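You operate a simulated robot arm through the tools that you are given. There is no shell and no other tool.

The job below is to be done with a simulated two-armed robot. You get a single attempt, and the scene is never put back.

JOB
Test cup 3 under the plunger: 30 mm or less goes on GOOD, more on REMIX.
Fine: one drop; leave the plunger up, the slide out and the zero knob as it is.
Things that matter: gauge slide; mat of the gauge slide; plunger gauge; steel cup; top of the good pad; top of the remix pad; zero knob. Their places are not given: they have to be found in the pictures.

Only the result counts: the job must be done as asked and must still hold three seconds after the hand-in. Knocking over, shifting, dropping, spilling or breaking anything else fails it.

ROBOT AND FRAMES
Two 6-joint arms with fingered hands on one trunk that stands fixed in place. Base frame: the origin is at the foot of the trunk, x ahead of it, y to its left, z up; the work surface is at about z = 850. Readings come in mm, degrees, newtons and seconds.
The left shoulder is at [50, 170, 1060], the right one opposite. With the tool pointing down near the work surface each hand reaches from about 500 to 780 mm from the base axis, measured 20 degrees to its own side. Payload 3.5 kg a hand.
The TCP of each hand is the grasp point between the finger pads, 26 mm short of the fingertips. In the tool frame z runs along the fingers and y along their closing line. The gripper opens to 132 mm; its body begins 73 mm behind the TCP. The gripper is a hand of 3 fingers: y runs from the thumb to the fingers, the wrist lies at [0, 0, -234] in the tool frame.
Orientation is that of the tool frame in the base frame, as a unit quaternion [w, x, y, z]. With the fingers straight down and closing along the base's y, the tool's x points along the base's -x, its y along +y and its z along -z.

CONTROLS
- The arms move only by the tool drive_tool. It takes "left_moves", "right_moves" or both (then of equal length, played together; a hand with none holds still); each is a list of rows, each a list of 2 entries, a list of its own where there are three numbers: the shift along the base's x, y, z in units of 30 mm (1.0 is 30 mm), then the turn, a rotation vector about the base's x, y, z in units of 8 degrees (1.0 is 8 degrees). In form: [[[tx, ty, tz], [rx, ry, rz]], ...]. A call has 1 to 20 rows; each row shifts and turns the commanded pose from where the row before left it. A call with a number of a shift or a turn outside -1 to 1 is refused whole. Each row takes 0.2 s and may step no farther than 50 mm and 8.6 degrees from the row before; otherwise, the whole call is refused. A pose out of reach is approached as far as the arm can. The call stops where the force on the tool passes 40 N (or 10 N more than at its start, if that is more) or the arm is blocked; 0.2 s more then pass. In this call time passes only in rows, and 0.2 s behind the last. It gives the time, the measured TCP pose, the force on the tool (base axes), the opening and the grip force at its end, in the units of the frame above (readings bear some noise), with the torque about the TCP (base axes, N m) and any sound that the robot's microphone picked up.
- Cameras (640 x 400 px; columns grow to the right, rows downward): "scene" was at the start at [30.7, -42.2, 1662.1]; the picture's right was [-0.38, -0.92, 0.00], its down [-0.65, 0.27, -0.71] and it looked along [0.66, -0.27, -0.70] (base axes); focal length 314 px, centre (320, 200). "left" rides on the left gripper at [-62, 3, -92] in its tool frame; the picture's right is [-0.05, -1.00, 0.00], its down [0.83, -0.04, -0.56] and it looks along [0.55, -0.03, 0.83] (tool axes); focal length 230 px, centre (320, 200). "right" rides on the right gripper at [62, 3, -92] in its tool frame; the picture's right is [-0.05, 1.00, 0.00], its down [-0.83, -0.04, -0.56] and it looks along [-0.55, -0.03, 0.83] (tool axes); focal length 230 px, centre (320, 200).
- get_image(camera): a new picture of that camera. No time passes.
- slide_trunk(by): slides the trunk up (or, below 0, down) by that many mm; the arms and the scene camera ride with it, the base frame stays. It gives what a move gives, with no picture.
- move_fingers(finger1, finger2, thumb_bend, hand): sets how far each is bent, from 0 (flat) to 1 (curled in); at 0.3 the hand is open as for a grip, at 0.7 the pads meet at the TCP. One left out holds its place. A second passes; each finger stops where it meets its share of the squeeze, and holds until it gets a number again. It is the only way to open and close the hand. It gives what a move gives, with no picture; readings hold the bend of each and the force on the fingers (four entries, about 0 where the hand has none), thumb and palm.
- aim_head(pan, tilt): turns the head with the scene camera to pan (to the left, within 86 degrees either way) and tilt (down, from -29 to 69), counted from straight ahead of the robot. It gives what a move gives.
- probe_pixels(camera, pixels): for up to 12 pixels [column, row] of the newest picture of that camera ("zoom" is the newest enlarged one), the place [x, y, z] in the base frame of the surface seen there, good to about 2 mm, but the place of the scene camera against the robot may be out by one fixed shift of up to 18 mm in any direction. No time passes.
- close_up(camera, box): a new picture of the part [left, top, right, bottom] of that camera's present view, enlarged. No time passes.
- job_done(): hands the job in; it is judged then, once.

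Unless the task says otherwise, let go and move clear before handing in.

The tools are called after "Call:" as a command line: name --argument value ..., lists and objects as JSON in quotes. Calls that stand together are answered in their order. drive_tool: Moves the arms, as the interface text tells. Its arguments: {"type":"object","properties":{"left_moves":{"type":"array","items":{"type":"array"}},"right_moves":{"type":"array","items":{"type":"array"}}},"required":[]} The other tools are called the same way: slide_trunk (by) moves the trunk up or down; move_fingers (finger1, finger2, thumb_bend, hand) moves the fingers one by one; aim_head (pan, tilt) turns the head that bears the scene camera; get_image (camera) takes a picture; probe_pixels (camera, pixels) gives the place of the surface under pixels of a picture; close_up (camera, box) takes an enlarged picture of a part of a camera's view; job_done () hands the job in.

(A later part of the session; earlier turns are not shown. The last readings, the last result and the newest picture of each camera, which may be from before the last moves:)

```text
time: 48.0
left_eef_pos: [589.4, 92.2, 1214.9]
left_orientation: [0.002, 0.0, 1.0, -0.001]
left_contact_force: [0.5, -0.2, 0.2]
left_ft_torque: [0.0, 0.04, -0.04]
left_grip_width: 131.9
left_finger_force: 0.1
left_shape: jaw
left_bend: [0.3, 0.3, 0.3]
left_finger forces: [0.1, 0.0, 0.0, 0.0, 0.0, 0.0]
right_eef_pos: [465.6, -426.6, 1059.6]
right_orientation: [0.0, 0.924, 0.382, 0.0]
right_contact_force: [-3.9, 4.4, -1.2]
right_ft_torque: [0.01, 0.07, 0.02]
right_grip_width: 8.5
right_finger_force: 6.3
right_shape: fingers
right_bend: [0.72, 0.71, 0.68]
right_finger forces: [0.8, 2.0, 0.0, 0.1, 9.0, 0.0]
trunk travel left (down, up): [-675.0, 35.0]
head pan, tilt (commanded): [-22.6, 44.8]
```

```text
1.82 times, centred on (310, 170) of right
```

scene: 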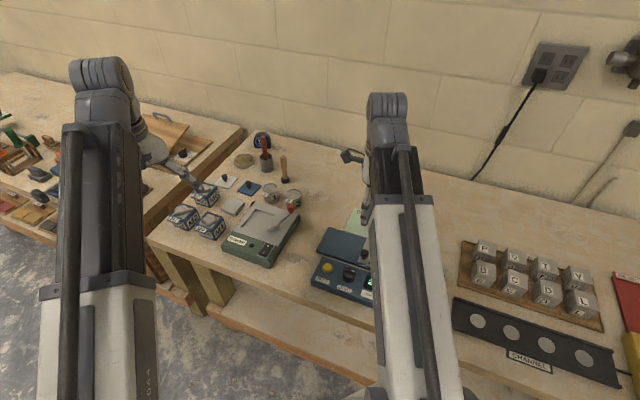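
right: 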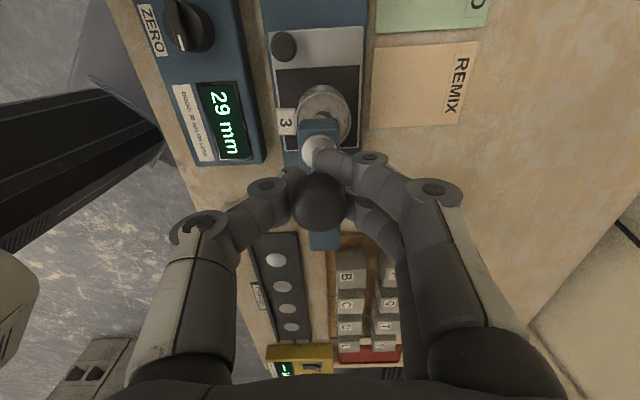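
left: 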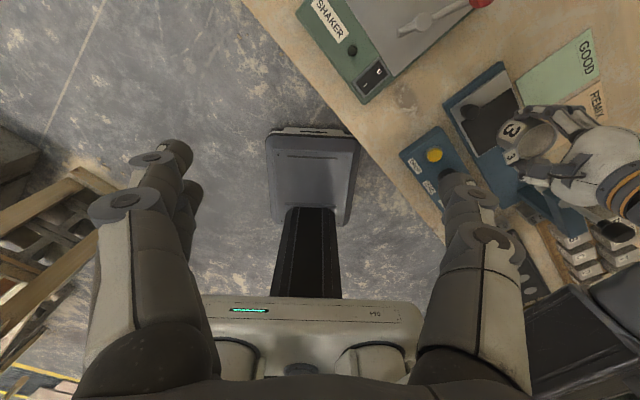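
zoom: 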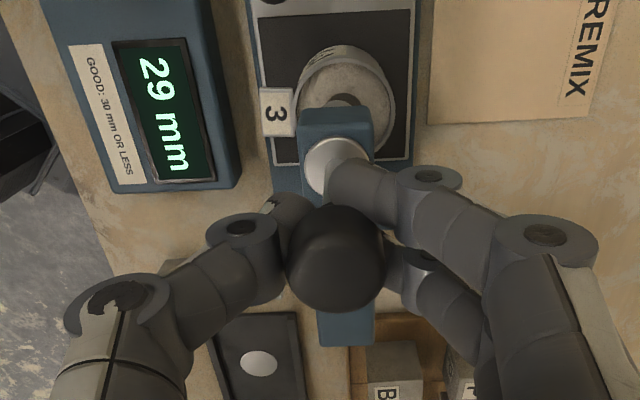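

The stem is coming up and leaves a dent; the display still shows 29 mm (≤30 in every reading). I'll probe the knob's height and keep lifting toward its original top (~1083).

Call:
probe_pixels --camera "right" --pixels '[[318, 205], [320, 215], [310, 195], [325, 190]]'

Call:
drive_tool --right_moves '[[[0, 0, 0.2], [0, 0, 0]]]'

Call:
drive_tool --right_moves '[[[0, 0, 0.15], [0, 0, 0]]]'

Call:
get_image --camera "right"

```text
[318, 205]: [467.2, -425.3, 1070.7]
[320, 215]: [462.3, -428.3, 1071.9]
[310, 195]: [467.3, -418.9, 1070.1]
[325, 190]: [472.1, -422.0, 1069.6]
```

```text
time: 48.4
left_eef_pos: [588.7, 92.0, 1215.1]
left_orientation: [0.002, 0.0, 1.0, 0.0]
left_contact_force: [0.7, 0.1, -0.4]
left_ft_torque: [0.02, 0.01, 0.01]
left_grip_width: 131.9
left_finger_force: 0.1
left_shape: jaw
left_bend: [0.3, 0.3, 0.3]
left_finger forces: [0.1, 0.0, 0.1, 0.0, 0.1, 0.0]
right_eef_pos: [465.1, -427.8, 1066.4]
right_orientation: [0.0, 0.924, 0.383, 0.0]
right_contact_force: [-5.1, 5.1, -0.5]
right_ft_torque: [0.08, 0.0, -0.02]
right_grip_width: 8.4
right_finger_force: 6.0
right_shape: fingers
right_bend: [0.72, 0.71, 0.68]
right_finger forces: [0.7, 2.0, 0.0, 0.0, 9.6, 0.0]
trunk travel left (down, up): [-675.0, 35.0]
head pan, tilt (commanded): [-22.6, 44.8]
```

```text
time: 48.8
left_eef_pos: [589.1, 92.9, 1214.4]
left_orientation: [0.002, 0.001, 1.0, -0.001]
left_contact_force: [-0.3, -0.1, 0.4]
left_ft_torque: [0.05, 0.02, -0.02]
left_grip_width: 132.0
left_finger_force: 0.2
left_shape: jaw
left_bend: [0.3, 0.3, 0.3]
left_finger forces: [0.0, 0.0, 0.1, 0.0, 0.0, 0.0]
right_eef_pos: [464.5, -428.0, 1070.1]
right_orientation: [-0.001, 0.924, 0.383, 0.0]
right_contact_force: [-2.1, 5.5, -4.1]
right_ft_torque: [0.05, -0.02, 0.01]
right_grip_width: 8.7
right_finger_force: 6.4
right_shape: fingers
right_bend: [0.72, 0.71, 0.68]
right_finger forces: [1.3, 2.1, 0.1, 0.0, 8.9, 0.0]
trunk travel left (down, up): [-675.0, 35.0]
head pan, tilt (commanded): [-22.6, 44.8]
```

```text
taken
```

right: 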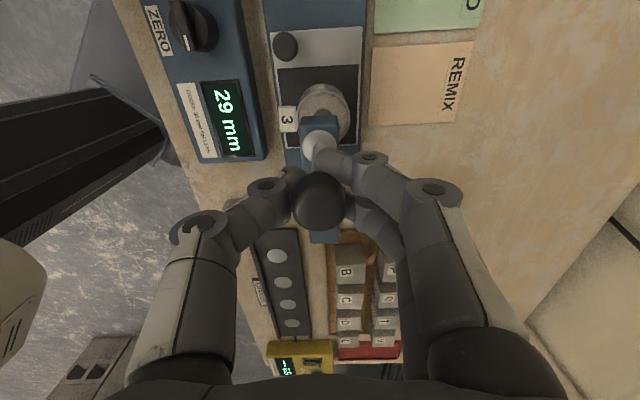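

Call:
probe_pixels --camera "right" --pixels '[[318, 205], [320, 215], [325, 195]]'

Call:
drive_tool --right_moves '[[[0, 0, 0.1], [0, 0, 0]]]'

```text
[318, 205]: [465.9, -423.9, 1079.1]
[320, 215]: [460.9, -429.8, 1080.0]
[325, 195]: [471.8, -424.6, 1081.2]
```

```text
time: 49.2
left_eef_pos: [589.3, 91.9, 1215.0]
left_orientation: [0.001, 0.0, 1.0, 0.0]
left_contact_force: [0.5, 0.5, -0.5]
left_ft_torque: [0.01, 0.0, -0.02]
left_grip_width: 131.9
left_finger_force: 0.0
left_shape: jaw
left_bend: [0.3, 0.3, 0.3]
left_finger forces: [0.1, 0.1, 0.1, 0.0, 0.0, 0.0]
right_eef_pos: [464.7, -427.0, 1071.9]
right_orientation: [0.0, 0.924, 0.382, 0.0]
right_contact_force: [-1.8, 4.4, -6.0]
right_ft_torque: [0.04, 0.01, -0.04]
right_grip_width: 8.8
right_finger_force: 6.3
right_shape: fingers
right_bend: [0.72, 0.71, 0.68]
right_finger forces: [1.4, 2.0, 0.1, 0.0, 9.0, 0.1]
trunk travel left (down, up): [-675.0, 35.0]
head pan, tilt (commanded): [-22.6, 44.8]
```

Knob top is at ~1080 and some resistance shows. A few more small steps to reach the latch.

Call:
drive_tool --right_moves '[[[0, 0, 0.1], [0, 0, 0]]]'

Call:
get_image --camera "right"

Call:
probe_pixels --camera "right" --pixels '[[318, 205], [320, 215], [325, 195]]'

```text
time: 49.6
left_eef_pos: [589.4, 92.9, 1214.1]
left_orientation: [0.002, 0.0, 1.0, 0.0]
left_contact_force: [0.7, 0.0, -0.3]
left_ft_torque: [0.03, 0.0, 0.01]
left_grip_width: 132.1
left_finger_force: 0.0
left_shape: jaw
left_bend: [0.3, 0.3, 0.3]
left_finger forces: [0.0, 0.0, 0.0, 0.0, 0.0, 0.0]
right_eef_pos: [464.8, -427.5, 1074.9]
right_orientation: [-0.001, 0.924, 0.383, -0.001]
right_contact_force: [-2.8, 8.2, -16.5]
right_ft_torque: [0.0, -0.1, -0.05]
right_grip_width: 10.3
right_finger_force: 8.8
right_shape: fingers
right_bend: [0.71, 0.71, 0.67]
right_finger forces: [3.5, 1.9, 0.0, 0.0, 12.1, 0.1]
trunk travel left (down, up): [-675.0, 35.0]
head pan, tilt (commanded): [-22.6, 44.8]
```

```text
taken
```

right: 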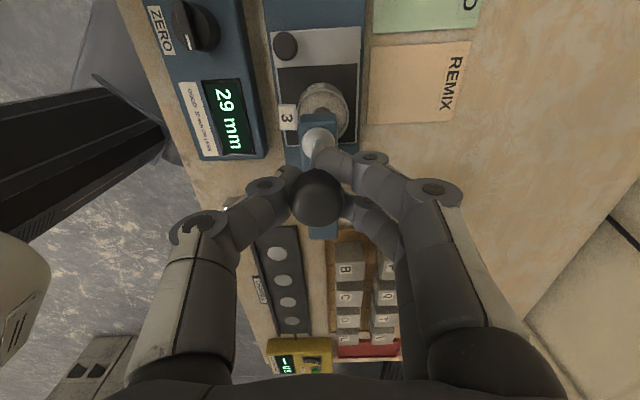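

```text
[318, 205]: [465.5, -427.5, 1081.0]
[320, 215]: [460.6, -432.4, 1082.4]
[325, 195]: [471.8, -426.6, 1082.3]
```

The force jumped to -16.5 N with the knob at ~1082, its upper stop. I'll lower the hand a few millimetres to see if the plunger stays up by itself.

Call:
drive_tool --right_moves '[[[0, 0, -0.1], [0, 0, 0]], [[0, 0, -0.07], [0, 0, 0]]]'

Call:
get_image --camera "right"

Call:
probe_pixels --camera "right" --pixels '[[318, 205], [320, 215], [325, 195]]'

```text
time: 50.2
left_eef_pos: [589.4, 93.7, 1214.8]
left_orientation: [0.003, 0.0, 1.0, -0.002]
left_contact_force: [-1.0, -0.1, -0.6]
left_ft_torque: [-0.01, -0.01, 0.03]
left_grip_width: 132.1
left_finger_force: 0.0
left_shape: jaw
left_bend: [0.3, 0.3, 0.3]
left_finger forces: [0.0, 0.0, 0.1, 0.0, 0.0, 0.0]
right_eef_pos: [465.0, -427.7, 1072.9]
right_orientation: [0.001, 0.924, 0.382, 0.0]
right_contact_force: [-2.1, 5.1, -0.9]
right_ft_torque: [0.02, -0.03, -0.07]
right_grip_width: 9.1
right_finger_force: 6.6
right_shape: fingers
right_bend: [0.72, 0.71, 0.68]
right_finger forces: [1.2, 2.4, 0.0, 0.0, 9.3, 0.0]
trunk travel left (down, up): [-675.0, 35.0]
head pan, tilt (commanded): [-22.6, 44.8]
```

```text
taken
```

right: 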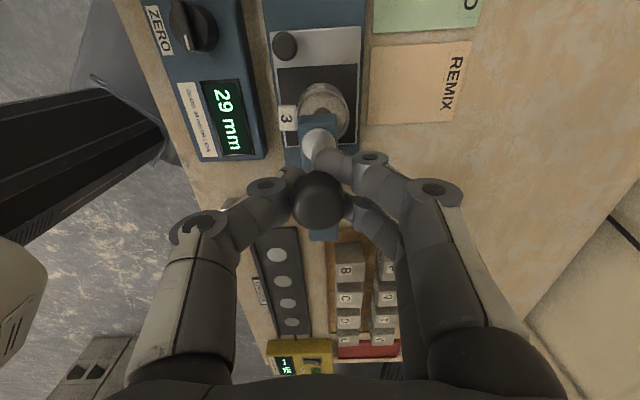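

```text
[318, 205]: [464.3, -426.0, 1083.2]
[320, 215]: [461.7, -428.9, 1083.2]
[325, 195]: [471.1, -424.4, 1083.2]
```

Knob top still reads 1083 while the hand lowered. I'll lower a further 5 mm as a check.

Call:
drive_tool --right_moves '[[[0, 0, -0.1], [0, 0, 0]], [[0, 0, -0.1], [0, 0, 0]]]'

Call:
get_image --camera "right"

Call:
probe_pixels --camera "right" --pixels '[[318, 205], [320, 215], [325, 195]]'

```text
time: 50.8
left_eef_pos: [589.5, 91.7, 1215.0]
left_orientation: [0.003, 0.001, 1.0, -0.001]
left_contact_force: [-0.2, 0.0, 0.1]
left_ft_torque: [0.0, -0.01, 0.01]
left_grip_width: 131.8
left_finger_force: 0.0
left_shape: jaw
left_bend: [0.3, 0.3, 0.3]
left_finger forces: [0.0, 0.1, 0.0, 0.0, 0.0, 0.0]
right_eef_pos: [464.4, -426.0, 1065.9]
right_orientation: [0.001, 0.924, 0.383, 0.0]
right_contact_force: [-4.2, 3.4, 1.7]
right_ft_torque: [-0.05, 0.02, -0.03]
right_grip_width: 8.2
right_finger_force: 6.3
right_shape: fingers
right_bend: [0.72, 0.71, 0.68]
right_finger forces: [0.8, 3.4, 0.0, 0.1, 8.2, 0.0]
trunk travel left (down, up): [-675.0, 35.0]
head pan, tilt (commanded): [-22.6, 44.8]
```

```text
taken
```

right: 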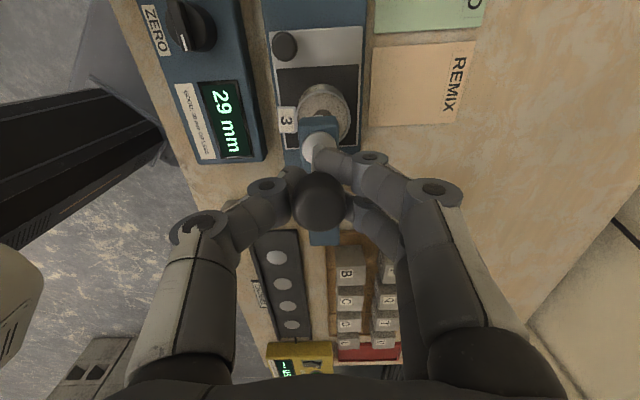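

```text
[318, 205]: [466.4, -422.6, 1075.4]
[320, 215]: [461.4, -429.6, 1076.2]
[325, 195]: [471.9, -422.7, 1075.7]
```

The plunger followed the grip down (top 1076), so I'll raise it fully to its stop again and release it there without lowering.

Call:
drive_tool --right_moves '[[[0, 0, 0.12], [0, 0, 0]], [[0, 0, 0.12], [0, 0, 0]], [[0, 0, 0.08], [0, 0, 0]]]'

Call:
get_image --camera "right"

Call:
probe_pixels --camera "right" --pixels '[[318, 205], [320, 215], [325, 195]]'

```text
time: 51.6
left_eef_pos: [589.4, 91.8, 1213.8]
left_orientation: [0.002, 0.0, 1.0, 0.0]
left_contact_force: [0.7, 0.3, 0.1]
left_ft_torque: [0.02, -0.01, -0.01]
left_grip_width: 131.9
left_finger_force: 0.0
left_shape: jaw
left_bend: [0.3, 0.3, 0.3]
left_finger forces: [0.0, 0.1, 0.0, 0.0, 0.0, 0.1]
right_eef_pos: [466.0, -426.6, 1073.6]
right_orientation: [-0.001, 0.924, 0.383, 0.0]
right_contact_force: [-5.7, 2.8, -11.5]
right_ft_torque: [-0.09, 0.03, -0.01]
right_grip_width: 9.8
right_finger_force: 7.2
right_shape: fingers
right_bend: [0.71, 0.71, 0.68]
right_finger forces: [2.0, 2.6, 0.0, 0.0, 10.0, 0.0]
trunk travel left (down, up): [-675.0, 35.0]
head pan, tilt (commanded): [-22.6, 44.8]
```

```text
taken
```

right: 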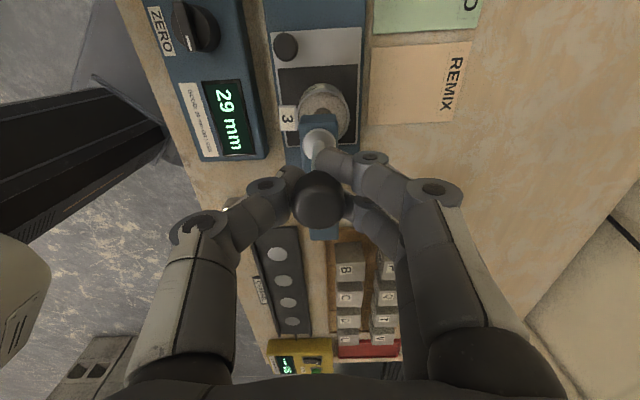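

```text
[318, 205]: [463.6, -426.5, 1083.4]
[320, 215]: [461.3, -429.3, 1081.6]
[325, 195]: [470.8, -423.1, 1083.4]
```

The plunger is at its top stop again (knob top ≈1083, 11 N). I'll open the hand there.

Call:
move_fingers --hand "right" --finger1 0.5 --finger2 0.5 --thumb_bend 0.5

Call:
get_image --camera "right"

Call:
probe_pixels --camera "right" --pixels '[[318, 205], [320, 215], [325, 195], [318, 190]]'

```text
time: 52.6
left_eef_pos: [589.3, 91.9, 1215.9]
left_orientation: [0.002, -0.001, 1.0, 0.0]
left_contact_force: [-0.7, 1.1, 0.0]
left_ft_torque: [0.01, 0.03, 0.02]
left_grip_width: 132.0
left_finger_force: 0.0
left_shape: jaw
left_bend: [0.3, 0.3, 0.3]
left_finger forces: [0.0, 0.0, 0.0, 0.0, 0.0, 0.0]
right_eef_pos: [465.4, -426.2, 1075.3]
right_orientation: [0.001, 0.924, 0.383, 0.0]
right_contact_force: [1.0, -0.2, 0.1]
right_ft_torque: [-0.04, 0.01, 0.0]
right_grip_width: 66.9
right_finger_force: 0.1
right_shape: fingers
right_bend: [0.5, 0.5, 0.5]
right_finger forces: [0.0, 0.0, 0.0, 0.1, 0.0, 0.1]
trunk travel left (down, up): [-675.0, 35.0]
head pan, tilt (commanded): [-22.6, 44.8]
```

```text
taken
```

right: 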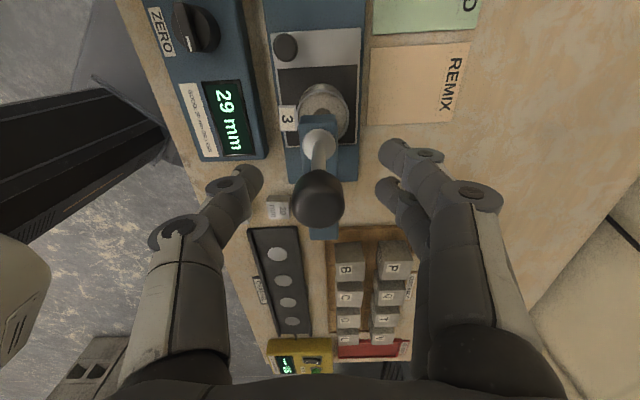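

```text
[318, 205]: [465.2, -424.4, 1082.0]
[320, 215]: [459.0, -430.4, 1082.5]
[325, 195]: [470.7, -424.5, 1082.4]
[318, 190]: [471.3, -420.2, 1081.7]
```

The plunger stays up by itself (knob top ≈1082) and the settled reading is 29 mm → GOOD. I'll rise clear and go back over the slide knob, tilted as before.

Call:
drive_tool --right_moves '[[[0, 0, 0.7], [0, 0, 0]], [[0, 0, 0.8], [0, 0, 0]], [[0, 0, 0.8], [0, 0, 0]], [[0.3, 0.6, 0], [-0.709, 0.705, 0]], [[0.3, 0.6, 0], [-0.709, 0.705, 0]], [[0.3, 0.6, 0], [-0.709, 0.705, 0]], [[0.3, 0.6, -0.6], [0, 0, 0]], [[0.3, 0.6, -0.9], [0, 0, 0]], [[0, 0, -0.9], [0, 0, 0]], [[0, 0, -0.9], [0, 0, 0]]]'

Call:
move_fingers --hand "right" --finger1 0.57 --finger2 0.57 --thumb_bend 0.62

Call:
get_image --camera "right"

Call:
get_image --camera "scene"

```text
time: 54.8
left_eef_pos: [589.9, 92.7, 1215.5]
left_orientation: [0.002, 0.0, 1.0, 0.0]
left_contact_force: [0.0, 0.3, -0.4]
left_ft_torque: [0.0, 0.01, -0.02]
left_grip_width: 131.9
left_finger_force: 0.0
left_shape: jaw
left_bend: [0.3, 0.3, 0.3]
left_finger forces: [0.0, 0.0, 0.0, 0.0, 0.0, 0.0]
right_eef_pos: [513.0, -348.2, 1023.5]
right_orientation: [0.08, 0.904, 0.374, -0.192]
right_contact_force: [-0.3, -0.2, 0.4]
right_ft_torque: [0.0, -0.01, -0.01]
right_grip_width: 67.2
right_finger_force: 0.1
right_shape: fingers
right_bend: [0.5, 0.5, 0.5]
right_finger forces: [0.0, 0.0, 0.1, 0.0, 0.1, 0.0]
right hand out of reach, approached as far as the arm can: row 6
trunk travel left (down, up): [-675.0, 35.0]
head pan, tilt (commanded): [-22.6, 44.8]
```

```text
time: 55.8
left_eef_pos: [589.9, 91.5, 1213.6]
left_orientation: [0.002, 0.0, 1.0, -0.001]
left_contact_force: [-0.1, 0.2, 0.4]
left_ft_torque: [-0.05, -0.02, 0.01]
left_grip_width: 131.9
left_finger_force: 0.0
left_shape: jaw
left_bend: [0.3, 0.3, 0.3]
left_finger forces: [0.1, 0.1, 0.0, 0.1, 0.0, 0.1]
right_eef_pos: [513.2, -347.8, 1024.1]
right_orientation: [0.08, 0.904, 0.375, -0.192]
right_contact_force: [0.6, 1.0, -0.6]
right_ft_torque: [-0.04, 0.02, -0.04]
right_grip_width: 38.6
right_finger_force: 0.0
right_shape: fingers
right_bend: [0.56, 0.56, 0.62]
right_finger forces: [0.0, 0.0, 0.0, 0.1, 0.0, 0.0]
trunk travel left (down, up): [-675.0, 35.0]
head pan, tilt (commanded): [-22.6, 44.8]
```

```text
taken
```

right: 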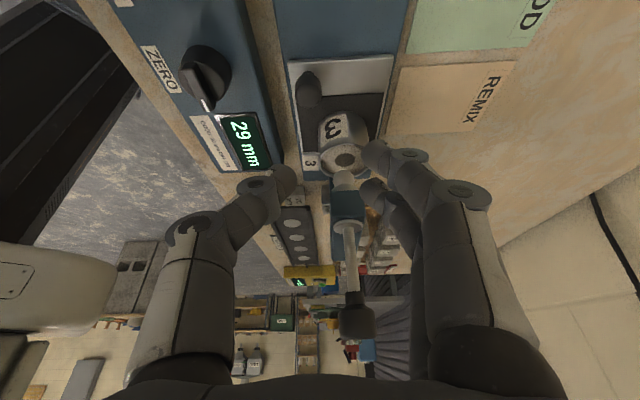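

```text
taken
```

scene: 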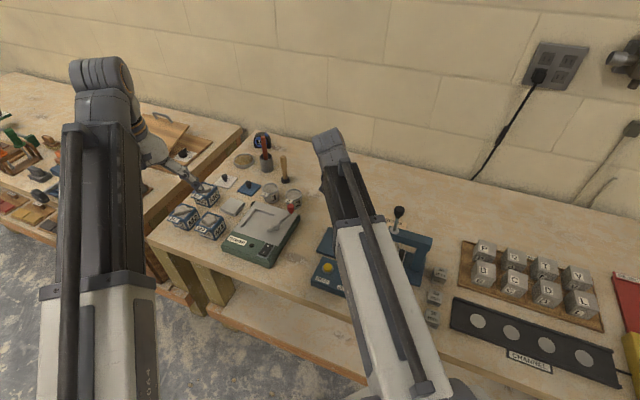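

The plunger is up, the display holds 29, and the slide is in. I'll probe the slide knob's place now.

Call:
close_up --camera "right" --box '[250, 40, 430, 200]'

Call:
probe_pixels --camera "right" --pixels '[[310, 100], [310, 92], [300, 97], [320, 97], [310, 82], [345, 150], [330, 155], [362, 150], [345, 183]]'

```text
2.50 times, centred on (340, 120) of right
```

zoom: 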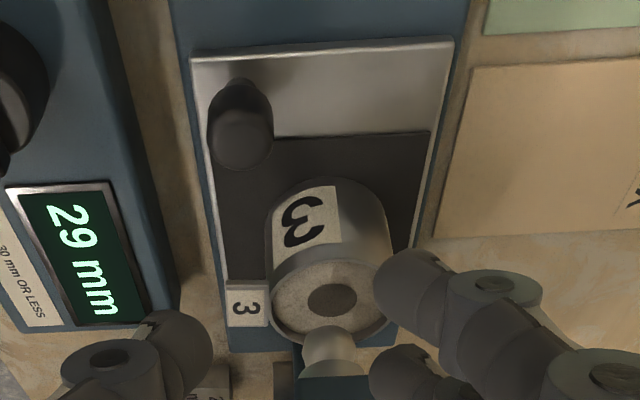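

```text
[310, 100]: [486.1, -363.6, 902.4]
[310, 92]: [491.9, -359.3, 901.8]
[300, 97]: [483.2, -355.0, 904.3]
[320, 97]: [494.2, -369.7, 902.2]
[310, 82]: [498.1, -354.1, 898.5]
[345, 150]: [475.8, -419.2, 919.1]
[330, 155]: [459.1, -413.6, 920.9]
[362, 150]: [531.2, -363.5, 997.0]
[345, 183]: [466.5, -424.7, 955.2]
```

The slide knob's top centre is ≈(487,-363). I'll come down to just above it, then vertically onto it.

Call:
drive_tool --right_moves '[[[-0.257, -0.122, -0.767], [0, 0, 0]], [[-0.257, -0.122, -0.767], [0, 0, 0]], [[-0.257, -0.122, -0.767], [0, 0, 0]]]'

Call:
close_up --camera "right" --box '[130, 80, 460, 300]'

```text
time: 56.6
left_eef_pos: [589.1, 92.4, 1215.7]
left_orientation: [0.002, 0.0, 1.0, 0.001]
left_contact_force: [-0.1, 0.0, 0.4]
left_ft_torque: [-0.02, 0.05, 0.0]
left_grip_width: 131.8
left_finger_force: 0.0
left_shape: jaw
left_bend: [0.3, 0.3, 0.3]
left_finger forces: [0.0, 0.0, 0.2, 0.0, 0.1, 0.0]
right_eef_pos: [488.8, -355.6, 953.5]
right_orientation: [0.08, 0.904, 0.374, -0.192]
right_contact_force: [0.1, 0.3, -0.7]
right_ft_torque: [0.02, 0.02, 0.0]
right_grip_width: 38.7
right_finger_force: 0.0
right_shape: fingers
right_bend: [0.56, 0.56, 0.62]
right_finger forces: [0.0, 0.0, 0.1, 0.0, 0.1, 0.0]
trunk travel left (down, up): [-675.0, 35.0]
head pan, tilt (commanded): [-22.6, 44.8]
```

```text
1.82 times, centred on (295, 190) of right
```

zoom: 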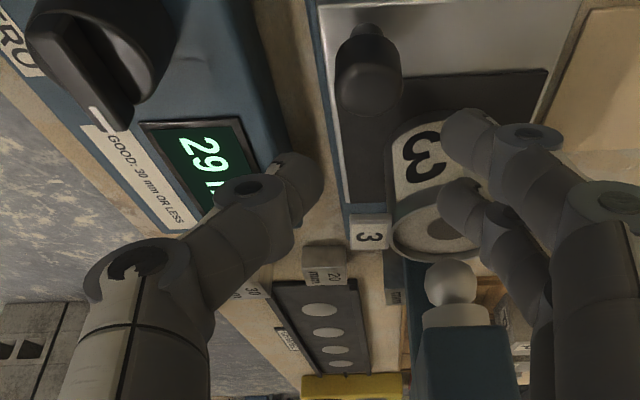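

Call:
drive_tool --right_moves '[[[-0.03, -0.1, -0.5], [0, 0, 0]], [[-0.03, -0.1, -0.5], [0, 0, 0]], [[0, -0.03, -0.42], [0, 0, 0]]]'

Call:
close_up --camera "right" --box '[130, 80, 460, 300]'

```text
time: 57.4
left_eef_pos: [591.0, 91.5, 1214.8]
left_orientation: [0.001, 0.0, 1.0, 0.0]
left_contact_force: [0.5, 0.0, 0.1]
left_ft_torque: [0.01, -0.02, -0.01]
left_grip_width: 132.0
left_finger_force: 0.0
left_shape: jaw
left_bend: [0.3, 0.3, 0.3]
left_finger forces: [0.0, 0.0, 0.1, 0.0, 0.0, 0.1]
right_eef_pos: [487.7, -363.7, 910.7]
right_orientation: [0.081, 0.903, 0.374, -0.192]
right_contact_force: [-0.6, 0.2, -0.4]
right_ft_torque: [0.02, 0.03, 0.01]
right_grip_width: 38.6
right_finger_force: 0.0
right_shape: fingers
right_bend: [0.56, 0.56, 0.62]
right_finger forces: [0.0, 0.1, 0.1, 0.0, 0.1, 0.0]
trunk travel left (down, up): [-675.0, 35.0]
head pan, tilt (commanded): [-22.6, 44.8]
```

```text
1.82 times, centred on (295, 190) of right
```

zoom: 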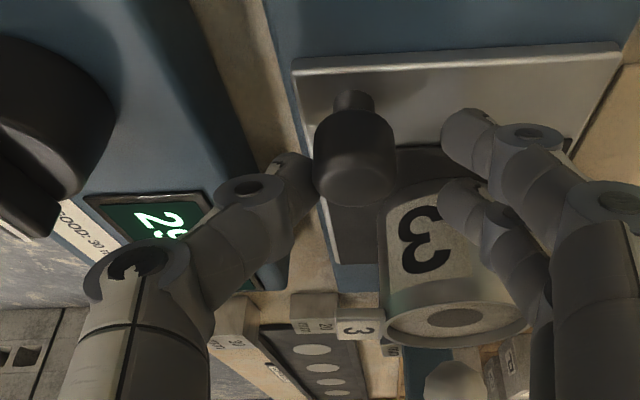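

The knob is between the digits. I'll close on it.

Call:
move_fingers --hand "right" --finger1 0.72 --finger2 0.72 --thumb_bend 0.72

Call:
close_up --camera "right" --box '[130, 80, 460, 300]'

```text
time: 58.4
left_eef_pos: [590.5, 91.8, 1215.1]
left_orientation: [0.002, 0.0, 1.0, 0.0]
left_contact_force: [-0.4, -0.5, -0.9]
left_ft_torque: [-0.01, -0.05, -0.01]
left_grip_width: 132.0
left_finger_force: 0.0
left_shape: jaw
left_bend: [0.3, 0.3, 0.3]
left_finger forces: [0.0, 0.0, 0.0, 0.1, 0.0, 0.0]
right_eef_pos: [487.1, -364.0, 910.4]
right_orientation: [0.08, 0.904, 0.375, -0.192]
right_contact_force: [-4.2, 1.9, -6.4]
right_ft_torque: [0.01, 0.09, -0.06]
right_grip_width: 19.7
right_finger_force: 6.6
right_shape: fingers
right_bend: [0.67, 0.72, 0.67]
right_finger forces: [4.5, 0.0, 0.0, 0.0, 8.2, 0.0]
trunk travel left (down, up): [-675.0, 35.0]
head pan, tilt (commanded): [-22.6, 44.8]
```

```text
1.82 times, centred on (295, 190) of right
```

zoom: 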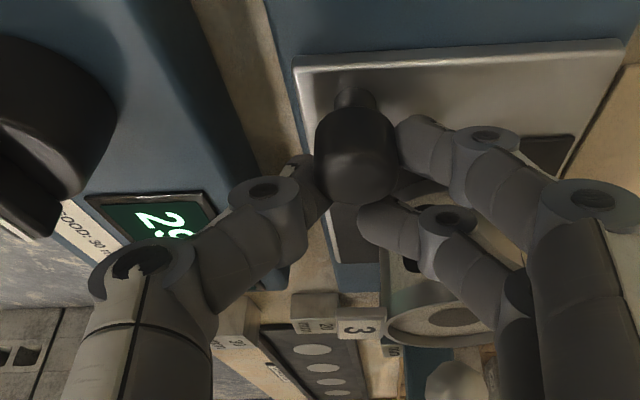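

Good cage again. I'll pull the slide out slowly, starting with a test.

Call:
drive_tool --right_moves '[[[0.1, 0.102, 0], [0, 0, 0]], [[0.17, 0.173, 0], [0, 0, 0]], [[0.17, 0.173, 0], [0, 0, 0]]]'

Call:
get_image --camera "right"

```text
time: 59.2
left_eef_pos: [589.8, 92.3, 1215.4]
left_orientation: [0.002, 0.0, 1.0, -0.001]
left_contact_force: [0.6, 0.1, 0.0]
left_ft_torque: [-0.01, -0.05, 0.01]
left_grip_width: 131.8
left_finger_force: 0.1
left_shape: jaw
left_bend: [0.3, 0.3, 0.3]
left_finger forces: [0.0, 0.1, 0.1, 0.0, 0.0, 0.0]
right_eef_pos: [502.3, -352.6, 910.8]
right_orientation: [0.08, 0.904, 0.374, -0.192]
right_contact_force: [-3.3, 2.4, -4.0]
right_ft_torque: [0.04, 0.06, -0.02]
right_grip_width: 18.8
right_finger_force: 5.2
right_shape: fingers
right_bend: [0.69, 0.72, 0.67]
right_finger forces: [4.1, 0.0, 0.0, 0.0, 6.8, 0.1]
trunk travel left (down, up): [-675.0, 35.0]
head pan, tilt (commanded): [-22.6, 44.8]
```

```text
taken
```

right: 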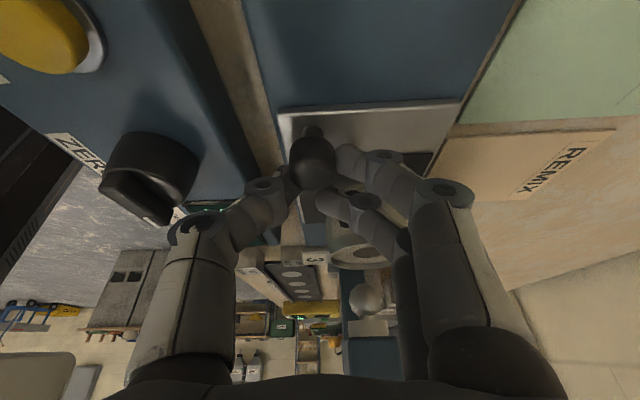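

The slide follows. I'll continue pulling out in moderate stages.

Call:
drive_tool --right_moves '[[[0.18, 0.184, 0], [0, 0, 0]], [[0.18, 0.184, 0], [0, 0, 0]], [[0.18, 0.184, 0], [0, 0, 0]], [[0.18, 0.184, 0], [0, 0, 0]], [[0.18, 0.184, 0], [0, 0, 0]]]'

Call:
get_image --camera "right"

Call:
close_up --camera "scene" --box '[280, 190, 440, 310]'

```text
time: 60.4
left_eef_pos: [588.6, 90.7, 1215.6]
left_orientation: [0.002, 0.0, 1.0, 0.0]
left_contact_force: [0.0, -0.3, -0.9]
left_ft_torque: [-0.03, 0.02, 0.01]
left_grip_width: 132.1
left_finger_force: 0.1
left_shape: jaw
left_bend: [0.3, 0.3, 0.3]
left_finger forces: [0.0, 0.0, 0.0, 0.1, 0.1, 0.0]
right_eef_pos: [527.6, -322.9, 913.2]
right_orientation: [0.08, 0.903, 0.375, -0.192]
right_contact_force: [-0.8, -0.6, -5.3]
right_ft_torque: [-0.02, -0.02, 0.02]
right_grip_width: 17.4
right_finger_force: 5.4
right_shape: fingers
right_bend: [0.68, 0.72, 0.68]
right_finger forces: [4.9, 0.0, 0.1, 0.1, 5.8, 0.0]
trunk travel left (down, up): [-675.0, 35.0]
head pan, tilt (commanded): [-22.6, 44.8]
```

```text
taken
```

right: 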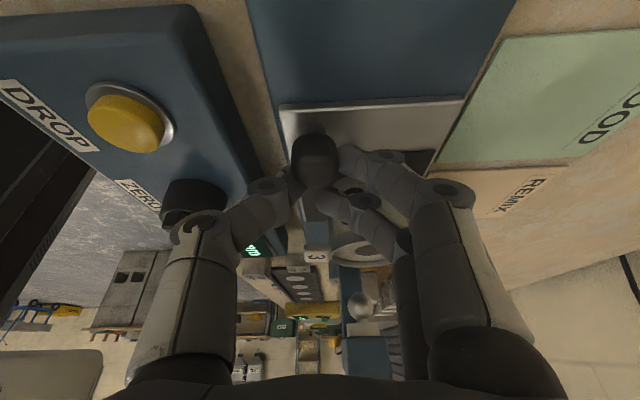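

```text
3.33 times, centred on (360, 250) of scene
```

zoom: 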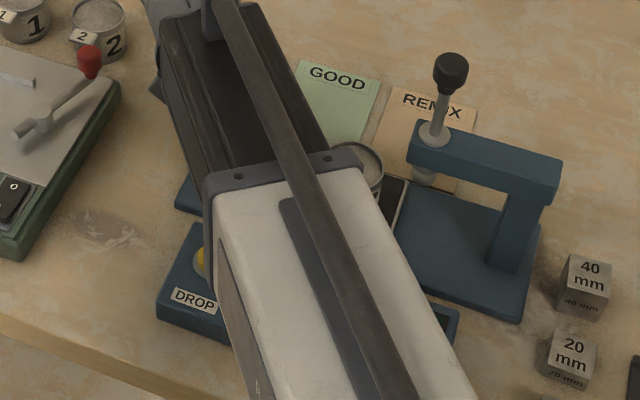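

Call:
drive_tool --right_moves '[[[0.18, 0.184, 0], [0, 0, 0]], [[0.18, 0.184, 0], [0, 0, 0]], [[0.18, 0.184, 0], [0, 0, 0]], [[0.18, 0.184, 0], [0, 0, 0]], [[0.18, 0.184, 0], [0, 0, 0]]]'

Call:
get_image --camera "right"

```text
time: 61.6
left_eef_pos: [589.8, 91.6, 1214.1]
left_orientation: [0.001, 0.0, 1.0, 0.0]
left_contact_force: [-0.5, 0.5, -0.1]
left_ft_torque: [-0.03, 0.01, 0.04]
left_grip_width: 132.0
left_finger_force: 0.0
left_shape: jaw
left_bend: [0.3, 0.3, 0.3]
left_finger forces: [0.1, 0.0, 0.1, 0.1, 0.0, 0.0]
right_eef_pos: [555.4, -295.8, 913.0]
right_orientation: [0.079, 0.904, 0.374, -0.192]
right_contact_force: [-0.5, 0.2, -4.5]
right_ft_torque: [-0.03, -0.04, -0.02]
right_grip_width: 17.0
right_finger_force: 6.0
right_shape: fingers
right_bend: [0.69, 0.72, 0.68]
right_finger forces: [5.6, 0.1, 0.0, 0.0, 5.4, 0.1]
trunk travel left (down, up): [-675.0, 35.0]
head pan, tilt (commanded): [-22.6, 44.8]
```

```text
taken
```

right: 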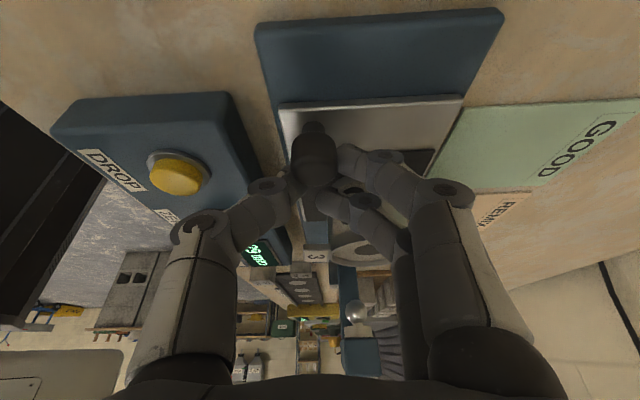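

Call:
drive_tool --right_moves '[[[0.17, 0.174, 0], [0, 0, 0]], [[0.17, 0.174, 0], [0, 0, 0]], [[0.1, 0.102, 0], [0, 0, 0]]]'

Call:
get_image --camera "right"

Call:
probe_pixels --camera "right" --pixels '[[290, 112], [460, 102], [380, 105], [315, 160], [260, 45], [440, 30]]'

```text
time: 62.4
left_eef_pos: [589.4, 92.9, 1214.8]
left_orientation: [0.002, 0.0, 1.0, 0.0]
left_contact_force: [-0.2, 0.1, -0.5]
left_ft_torque: [0.0, -0.01, -0.01]
left_grip_width: 131.7
left_finger_force: 0.1
left_shape: jaw
left_bend: [0.3, 0.3, 0.3]
left_finger forces: [0.0, 0.0, 0.1, 0.1, 0.1, 0.1]
right_eef_pos: [569.5, -283.1, 913.4]
right_orientation: [0.08, 0.904, 0.375, -0.191]
right_contact_force: [0.3, 0.8, -3.8]
right_ft_torque: [-0.02, -0.05, -0.03]
right_grip_width: 16.7
right_finger_force: 5.5
right_shape: fingers
right_bend: [0.69, 0.72, 0.68]
right_finger forces: [5.6, 0.0, 0.0, 0.0, 5.5, 0.1]
trunk travel left (down, up): [-675.0, 35.0]
head pan, tilt (commanded): [-22.6, 44.8]
```

```text
taken
```

right: 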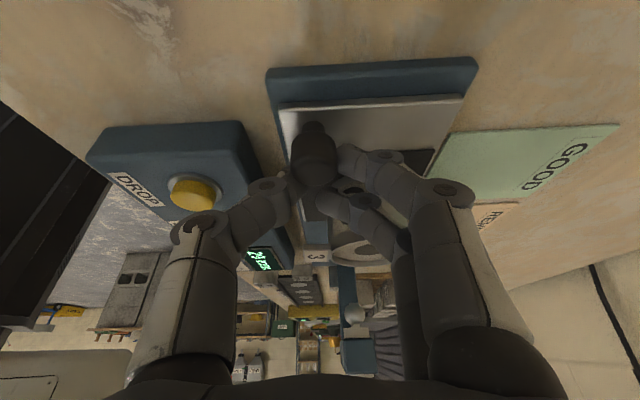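

```text
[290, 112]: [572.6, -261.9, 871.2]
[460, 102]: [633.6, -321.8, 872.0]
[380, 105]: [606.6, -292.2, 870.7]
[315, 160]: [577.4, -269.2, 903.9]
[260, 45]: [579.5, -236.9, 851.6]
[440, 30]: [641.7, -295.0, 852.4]
```

The plate's outer edge is nearly back to its first place (633.6,-321.8 vs 632.7,-320). A few more small steps to the outer stop.

Call:
drive_tool --right_moves '[[[0.07, 0.072, 0], [0, 0, 0]]]'

Call:
drive_tool --right_moves '[[[0.07, 0.072, 0], [0, 0, 0]]]'

Call:
get_image --camera "right"

Call:
probe_pixels --camera "right" --pixels '[[284, 109], [460, 102], [380, 105], [315, 160]]'

```text
time: 62.8
left_eef_pos: [589.5, 92.0, 1214.6]
left_orientation: [0.003, 0.0, 1.0, 0.0]
left_contact_force: [0.0, 0.5, -0.5]
left_ft_torque: [0.0, -0.03, 0.0]
left_grip_width: 131.7
left_finger_force: 0.0
left_shape: jaw
left_bend: [0.3, 0.3, 0.3]
left_finger forces: [0.0, 0.0, 0.1, 0.0, 0.0, 0.1]
right_eef_pos: [570.7, -281.3, 912.4]
right_orientation: [0.08, 0.903, 0.374, -0.194]
right_contact_force: [-5.0, -3.5, -4.3]
right_ft_torque: [-0.07, 0.05, 0.0]
right_grip_width: 16.8
right_finger_force: 6.9
right_shape: fingers
right_bend: [0.69, 0.72, 0.68]
right_finger forces: [5.6, 0.1, 0.1, 0.0, 8.7, 0.0]
trunk travel left (down, up): [-675.0, 35.0]
head pan, tilt (commanded): [-22.6, 44.8]
```

```text
time: 63.2
left_eef_pos: [589.3, 89.8, 1214.9]
left_orientation: [0.004, 0.0, 1.0, 0.0]
left_contact_force: [-0.2, 0.1, 0.7]
left_ft_torque: [0.0, 0.01, 0.0]
left_grip_width: 131.9
left_finger_force: 0.1
left_shape: jaw
left_bend: [0.3, 0.3, 0.3]
left_finger forces: [0.0, 0.0, 0.1, 0.1, 0.1, 0.1]
right_eef_pos: [571.2, -279.9, 913.1]
right_orientation: [0.079, 0.904, 0.373, -0.193]
right_contact_force: [-12.2, -10.5, -6.1]
right_ft_torque: [-0.24, 0.17, 0.1]
right_grip_width: 17.7
right_finger_force: 9.0
right_shape: fingers
right_bend: [0.68, 0.72, 0.68]
right_finger forces: [5.3, 0.0, 0.0, 0.0, 13.3, 0.1]
trunk travel left (down, up): [-675.0, 35.0]
head pan, tilt (commanded): [-22.6, 44.8]
```

```text
taken
```

right: 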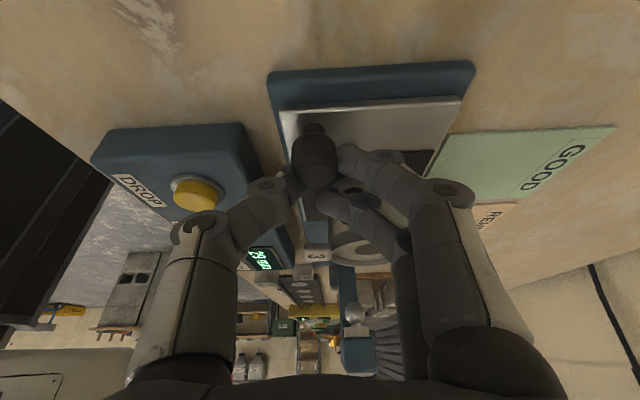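

```text
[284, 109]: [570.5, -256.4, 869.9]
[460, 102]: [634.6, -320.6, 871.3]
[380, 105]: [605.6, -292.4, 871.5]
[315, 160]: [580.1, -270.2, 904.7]
```

The ~16 N opposing force shows the slide is at its outer stop. I'll release the knob and rise straight up.

Call:
move_fingers --hand "right" --finger1 0.57 --finger2 0.57 --thumb_bend 0.58

Call:
close_up --camera "right" --box '[130, 80, 460, 300]'

```text
time: 64.2
left_eef_pos: [590.5, 92.2, 1214.5]
left_orientation: [0.001, 0.0, 1.0, 0.0]
left_contact_force: [0.7, -0.1, -0.3]
left_ft_torque: [-0.03, -0.03, 0.01]
left_grip_width: 132.1
left_finger_force: 0.0
left_shape: jaw
left_bend: [0.3, 0.3, 0.3]
left_finger forces: [0.1, 0.0, 0.1, 0.1, 0.1, 0.0]
right_eef_pos: [573.4, -277.6, 913.6]
right_orientation: [0.081, 0.903, 0.375, -0.192]
right_contact_force: [-0.1, 0.0, 0.0]
right_ft_torque: [0.02, -0.02, -0.02]
right_grip_width: 45.3
right_finger_force: 0.1
right_shape: fingers
right_bend: [0.56, 0.56, 0.57]
right_finger forces: [0.0, 0.1, 0.0, 0.1, 0.1, 0.0]
trunk travel left (down, up): [-675.0, 35.0]
head pan, tilt (commanded): [-22.6, 44.8]
```

```text
1.82 times, centred on (295, 190) of right
```

zoom: 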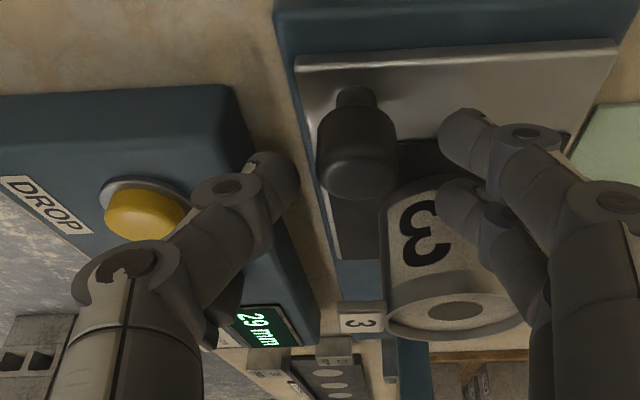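

The knob is free; the slide is out with cup 3 on it. I'll rise straight up.

Call:
drive_tool --right_moves '[[[0, 0, 0.5], [0, 0, 0]], [[0, 0, 0.7], [0, 0, 0]], [[0.1, 0.1, 0.8], [0, 0, 0]], [[0.1, 0.1, 0.9], [0, 0, 0]], [[0, 0, 0.9], [0, 0, 0]]]'

Call:
get_image --camera "right"

Call:
get_image --camera "scene"

```text
time: 65.4
left_eef_pos: [589.6, 92.0, 1215.2]
left_orientation: [0.002, 0.0, 1.0, 0.001]
left_contact_force: [1.1, 0.0, -0.1]
left_ft_torque: [-0.02, 0.06, 0.01]
left_grip_width: 131.7
left_finger_force: 0.0
left_shape: jaw
left_bend: [0.3, 0.3, 0.3]
left_finger forces: [0.0, 0.0, 0.1, 0.1, 0.0, 0.0]
right_eef_pos: [578.2, -272.0, 1024.8]
right_orientation: [0.08, 0.903, 0.375, -0.192]
right_contact_force: [0.4, -0.1, -0.5]
right_ft_torque: [-0.03, -0.03, 0.02]
right_grip_width: 45.3
right_finger_force: 0.1
right_shape: fingers
right_bend: [0.56, 0.56, 0.57]
right_finger forces: [0.1, 0.0, 0.0, 0.0, 0.1, 0.0]
trunk travel left (down, up): [-675.0, 35.0]
head pan, tilt (commanded): [-22.6, 44.8]
```

```text
taken
```

right: 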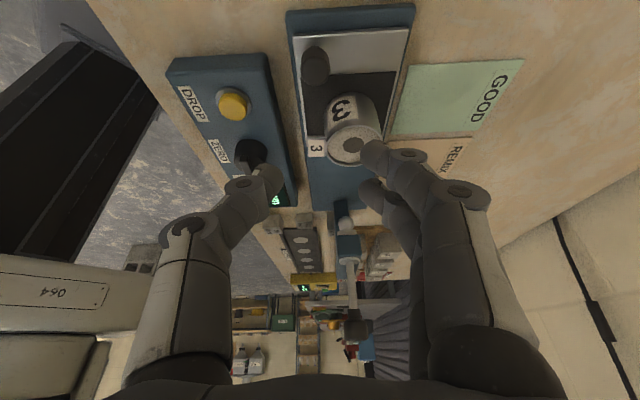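

```text
taken
```

scene: 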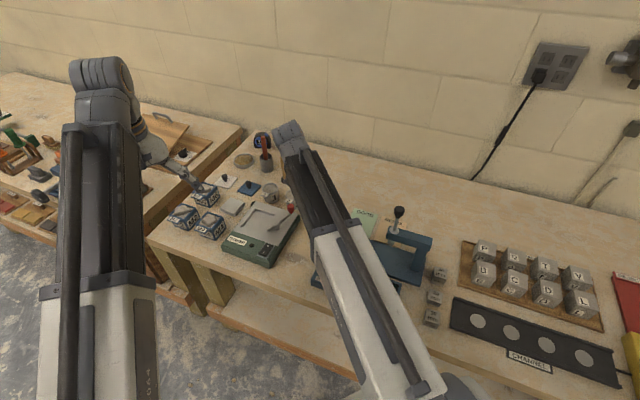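

I'll straighten the hand, yaw it back for the cup grip, and hover above the cup.

Call:
drive_tool --right_moves '[[[-0.09, -0.2, 0.2], [0.709, -0.705, 0]], [[-0.09, -0.2, 0.2], [0.709, -0.705, 0]], [[-0.09, -0.2, 0.2], [0.709, -0.705, 0]], [[-0.09, -0.25, 0.1], [0, 0, 0.875]], [[-0.09, -0.25, 0.1], [0, 0, 0.875]], [[-0.09, -0.25, 0.1], [0, 0, 0.875]], [[-0.09, -0.25, 0.1], [0, 0, 0.875]], [[-0.09, -0.25, 0.1], [0, 0, 0.875]], [[-0.09, -0.25, 0], [0, 0, 0.875]], [[-0.09, -0.25, 0], [0, 0, 0.875]]]'

Call:
move_fingers --hand "right" --finger1 0.41 --finger2 0.41 --thumb_bend 0.41

Call:
get_image --camera "right"

```text
time: 67.6
left_eef_pos: [589.2, 92.8, 1215.1]
left_orientation: [0.002, -0.001, 1.0, 0.001]
left_contact_force: [0.2, 0.4, 0.3]
left_ft_torque: [0.01, 0.01, 0.0]
left_grip_width: 131.8
left_finger_force: 0.0
left_shape: jaw
left_bend: [0.3, 0.3, 0.3]
left_finger forces: [0.0, 0.0, 0.0, 0.0, 0.0, 0.0]
right_eef_pos: [550.3, -342.1, 1058.6]
right_orientation: [0.0, 0.681, 0.733, 0.0]
right_contact_force: [0.1, 0.7, 0.0]
right_ft_torque: [0.03, -0.03, 0.0]
right_grip_width: 45.6
right_finger_force: 0.0
right_shape: fingers
right_bend: [0.56, 0.56, 0.57]
right_finger forces: [0.1, 0.0, 0.0, 0.0, 0.1, 0.0]
trunk travel left (down, up): [-675.0, 35.0]
head pan, tilt (commanded): [-22.6, 44.8]
```

```text
time: 68.6
left_eef_pos: [589.3, 91.3, 1214.9]
left_orientation: [0.002, 0.0, 1.0, 0.001]
left_contact_force: [0.4, 0.3, -1.0]
left_ft_torque: [-0.02, 0.03, 0.0]
left_grip_width: 131.9
left_finger_force: 0.0
left_shape: jaw
left_bend: [0.3, 0.3, 0.3]
left_finger forces: [0.0, 0.0, 0.0, 0.0, 0.1, 0.0]
right_eef_pos: [552.5, -343.9, 1058.1]
right_orientation: [0.0, 0.682, 0.731, 0.0]
right_contact_force: [0.6, 0.4, 0.5]
right_ft_torque: [0.0, 0.0, 0.0]
right_grip_width: 97.7
right_finger_force: 0.0
right_shape: fingers
right_bend: [0.41, 0.41, 0.41]
right_finger forces: [0.0, 0.0, 0.0, 0.0, 0.0, 0.0]
trunk travel left (down, up): [-675.0, 35.0]
head pan, tilt (commanded): [-22.6, 44.8]
```

```text
taken
```

right: 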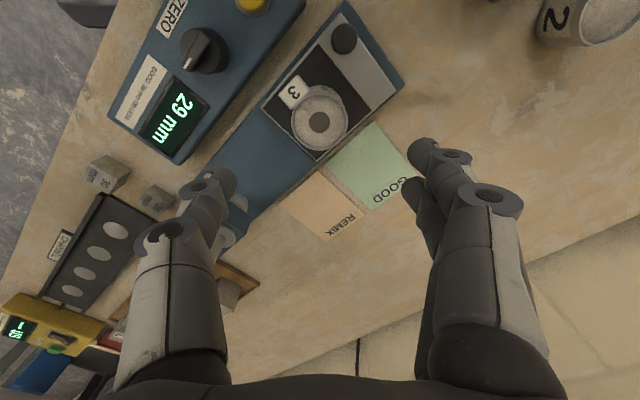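

The slide is out with cup 3 on it and a dent in its paste; display holds 29 mm. I'll re-measure the cup rim and the GOOD pad corners.

Call:
close_up --camera "right" --box '[230, 0, 470, 240]'

```text
1.67 times, centred on (350, 120) of right
```

zoom: 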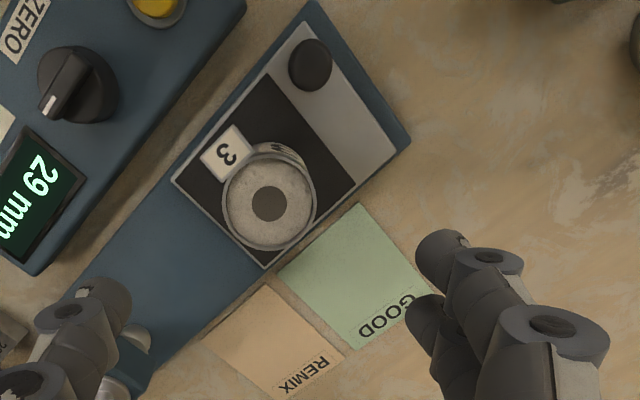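

Call:
probe_pixels --camera "zoom" --pixels '[[222, 203], [315, 203], [268, 157], [268, 248], [268, 204], [205, 155], [215, 180], [358, 208], [282, 275], [353, 345], [350, 275], [265, 262]]'

```text
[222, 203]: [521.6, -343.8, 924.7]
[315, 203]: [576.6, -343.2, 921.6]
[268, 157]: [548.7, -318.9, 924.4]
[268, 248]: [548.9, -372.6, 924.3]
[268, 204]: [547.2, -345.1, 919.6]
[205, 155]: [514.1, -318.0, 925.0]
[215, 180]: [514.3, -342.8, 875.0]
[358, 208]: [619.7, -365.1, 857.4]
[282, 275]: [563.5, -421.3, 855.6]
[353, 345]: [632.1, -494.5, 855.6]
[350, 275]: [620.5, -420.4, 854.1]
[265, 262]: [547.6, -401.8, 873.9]
```

Cup 3 is at (549,-345.5), and the GOOD pad spans corners (620,-365), (563.5,-421), (632,-494.5), giving a centre of about (626,-430) with top z≈855. I'll descend over the cup.

Call:
drive_tool --right_moves '[[[-0.05, -0.03, -0.8], [0, 0, 0]], [[-0.03, -0.02, -0.8], [0, 0, 0]], [[-0.02, 0, -0.8], [0, 0, 0]], [[0, 0, -0.8], [0, 0, 0]]]'

Call:
get_image --camera "right"

Call:
probe_pixels --camera "right" --pixels '[[230, 185], [410, 150], [400, 190], [325, 160]]'

```text
time: 69.6
left_eef_pos: [589.8, 93.5, 1214.6]
left_orientation: [0.002, 0.0, 1.0, 0.0]
left_contact_force: [-0.1, 0.4, 0.5]
left_ft_torque: [0.0, 0.0, 0.03]
left_grip_width: 131.8
left_finger_force: 0.1
left_shape: jaw
left_bend: [0.3, 0.3, 0.3]
left_finger forces: [0.0, 0.1, 0.0, 0.0, 0.0, 0.0]
right_eef_pos: [548.1, -344.8, 961.9]
right_orientation: [-0.001, 0.682, 0.731, 0.0]
right_contact_force: [0.6, 0.8, 0.2]
right_ft_torque: [0.0, -0.01, 0.01]
right_grip_width: 97.6
right_finger_force: 0.0
right_shape: fingers
right_bend: [0.41, 0.41, 0.41]
right_finger forces: [0.0, 0.1, 0.0, 0.0, 0.1, 0.0]
trunk travel left (down, up): [-675.0, 35.0]
head pan, tilt (commanded): [-22.6, 44.8]
```

```text
taken
```

right: 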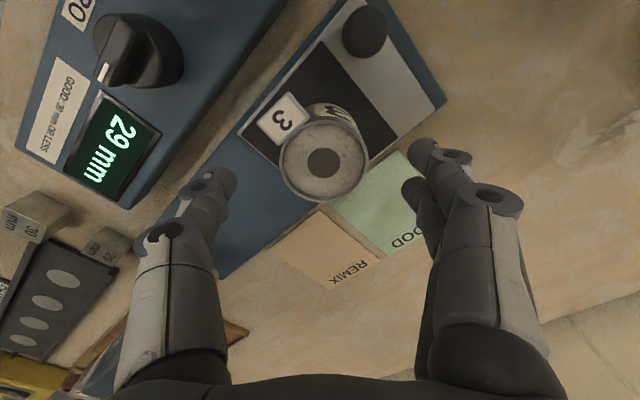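

```text
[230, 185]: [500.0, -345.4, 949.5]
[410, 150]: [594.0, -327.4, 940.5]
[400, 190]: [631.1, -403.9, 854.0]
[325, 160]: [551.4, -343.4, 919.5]
```

Aligned: cup centre (551,-343) vs TCP (548,-345). I'll descend the last 53 mm.

Call:
drive_tool --right_moves '[[[0.03, 0, -0.6], [0, 0, 0]], [[0, 0, -0.6], [0, 0, 0]], [[0, 0, -0.55], [0, 0, 0]]]'

Call:
get_image --camera "right"

```text
time: 70.4
left_eef_pos: [588.9, 92.5, 1213.9]
left_orientation: [0.002, 0.0, 1.0, 0.0]
left_contact_force: [0.1, 1.2, -0.3]
left_ft_torque: [0.04, -0.02, -0.01]
left_grip_width: 131.8
left_finger_force: 0.0
left_shape: jaw
left_bend: [0.3, 0.3, 0.3]
left_finger forces: [0.1, 0.1, 0.1, 0.0, 0.1, 0.0]
right_eef_pos: [550.1, -344.2, 909.7]
right_orientation: [-0.001, 0.682, 0.731, 0.0]
right_contact_force: [0.1, 0.2, 0.3]
right_ft_torque: [-0.01, 0.0, 0.01]
right_grip_width: 97.7
right_finger_force: 0.0
right_shape: fingers
right_bend: [0.41, 0.41, 0.41]
right_finger forces: [0.0, 0.0, 0.1, 0.0, 0.0, 0.1]
trunk travel left (down, up): [-675.0, 35.0]
head pan, tilt (commanded): [-22.6, 44.8]
```

```text
taken
```

right: 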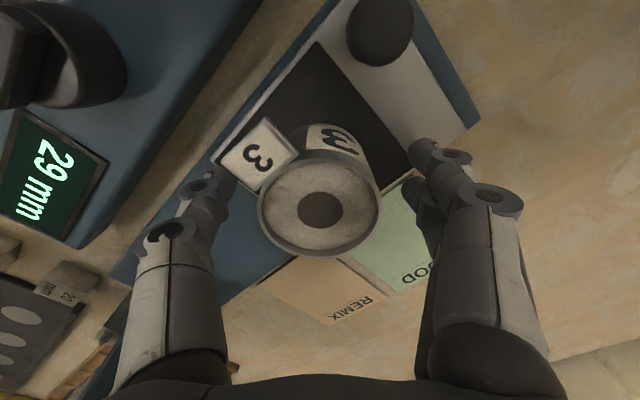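

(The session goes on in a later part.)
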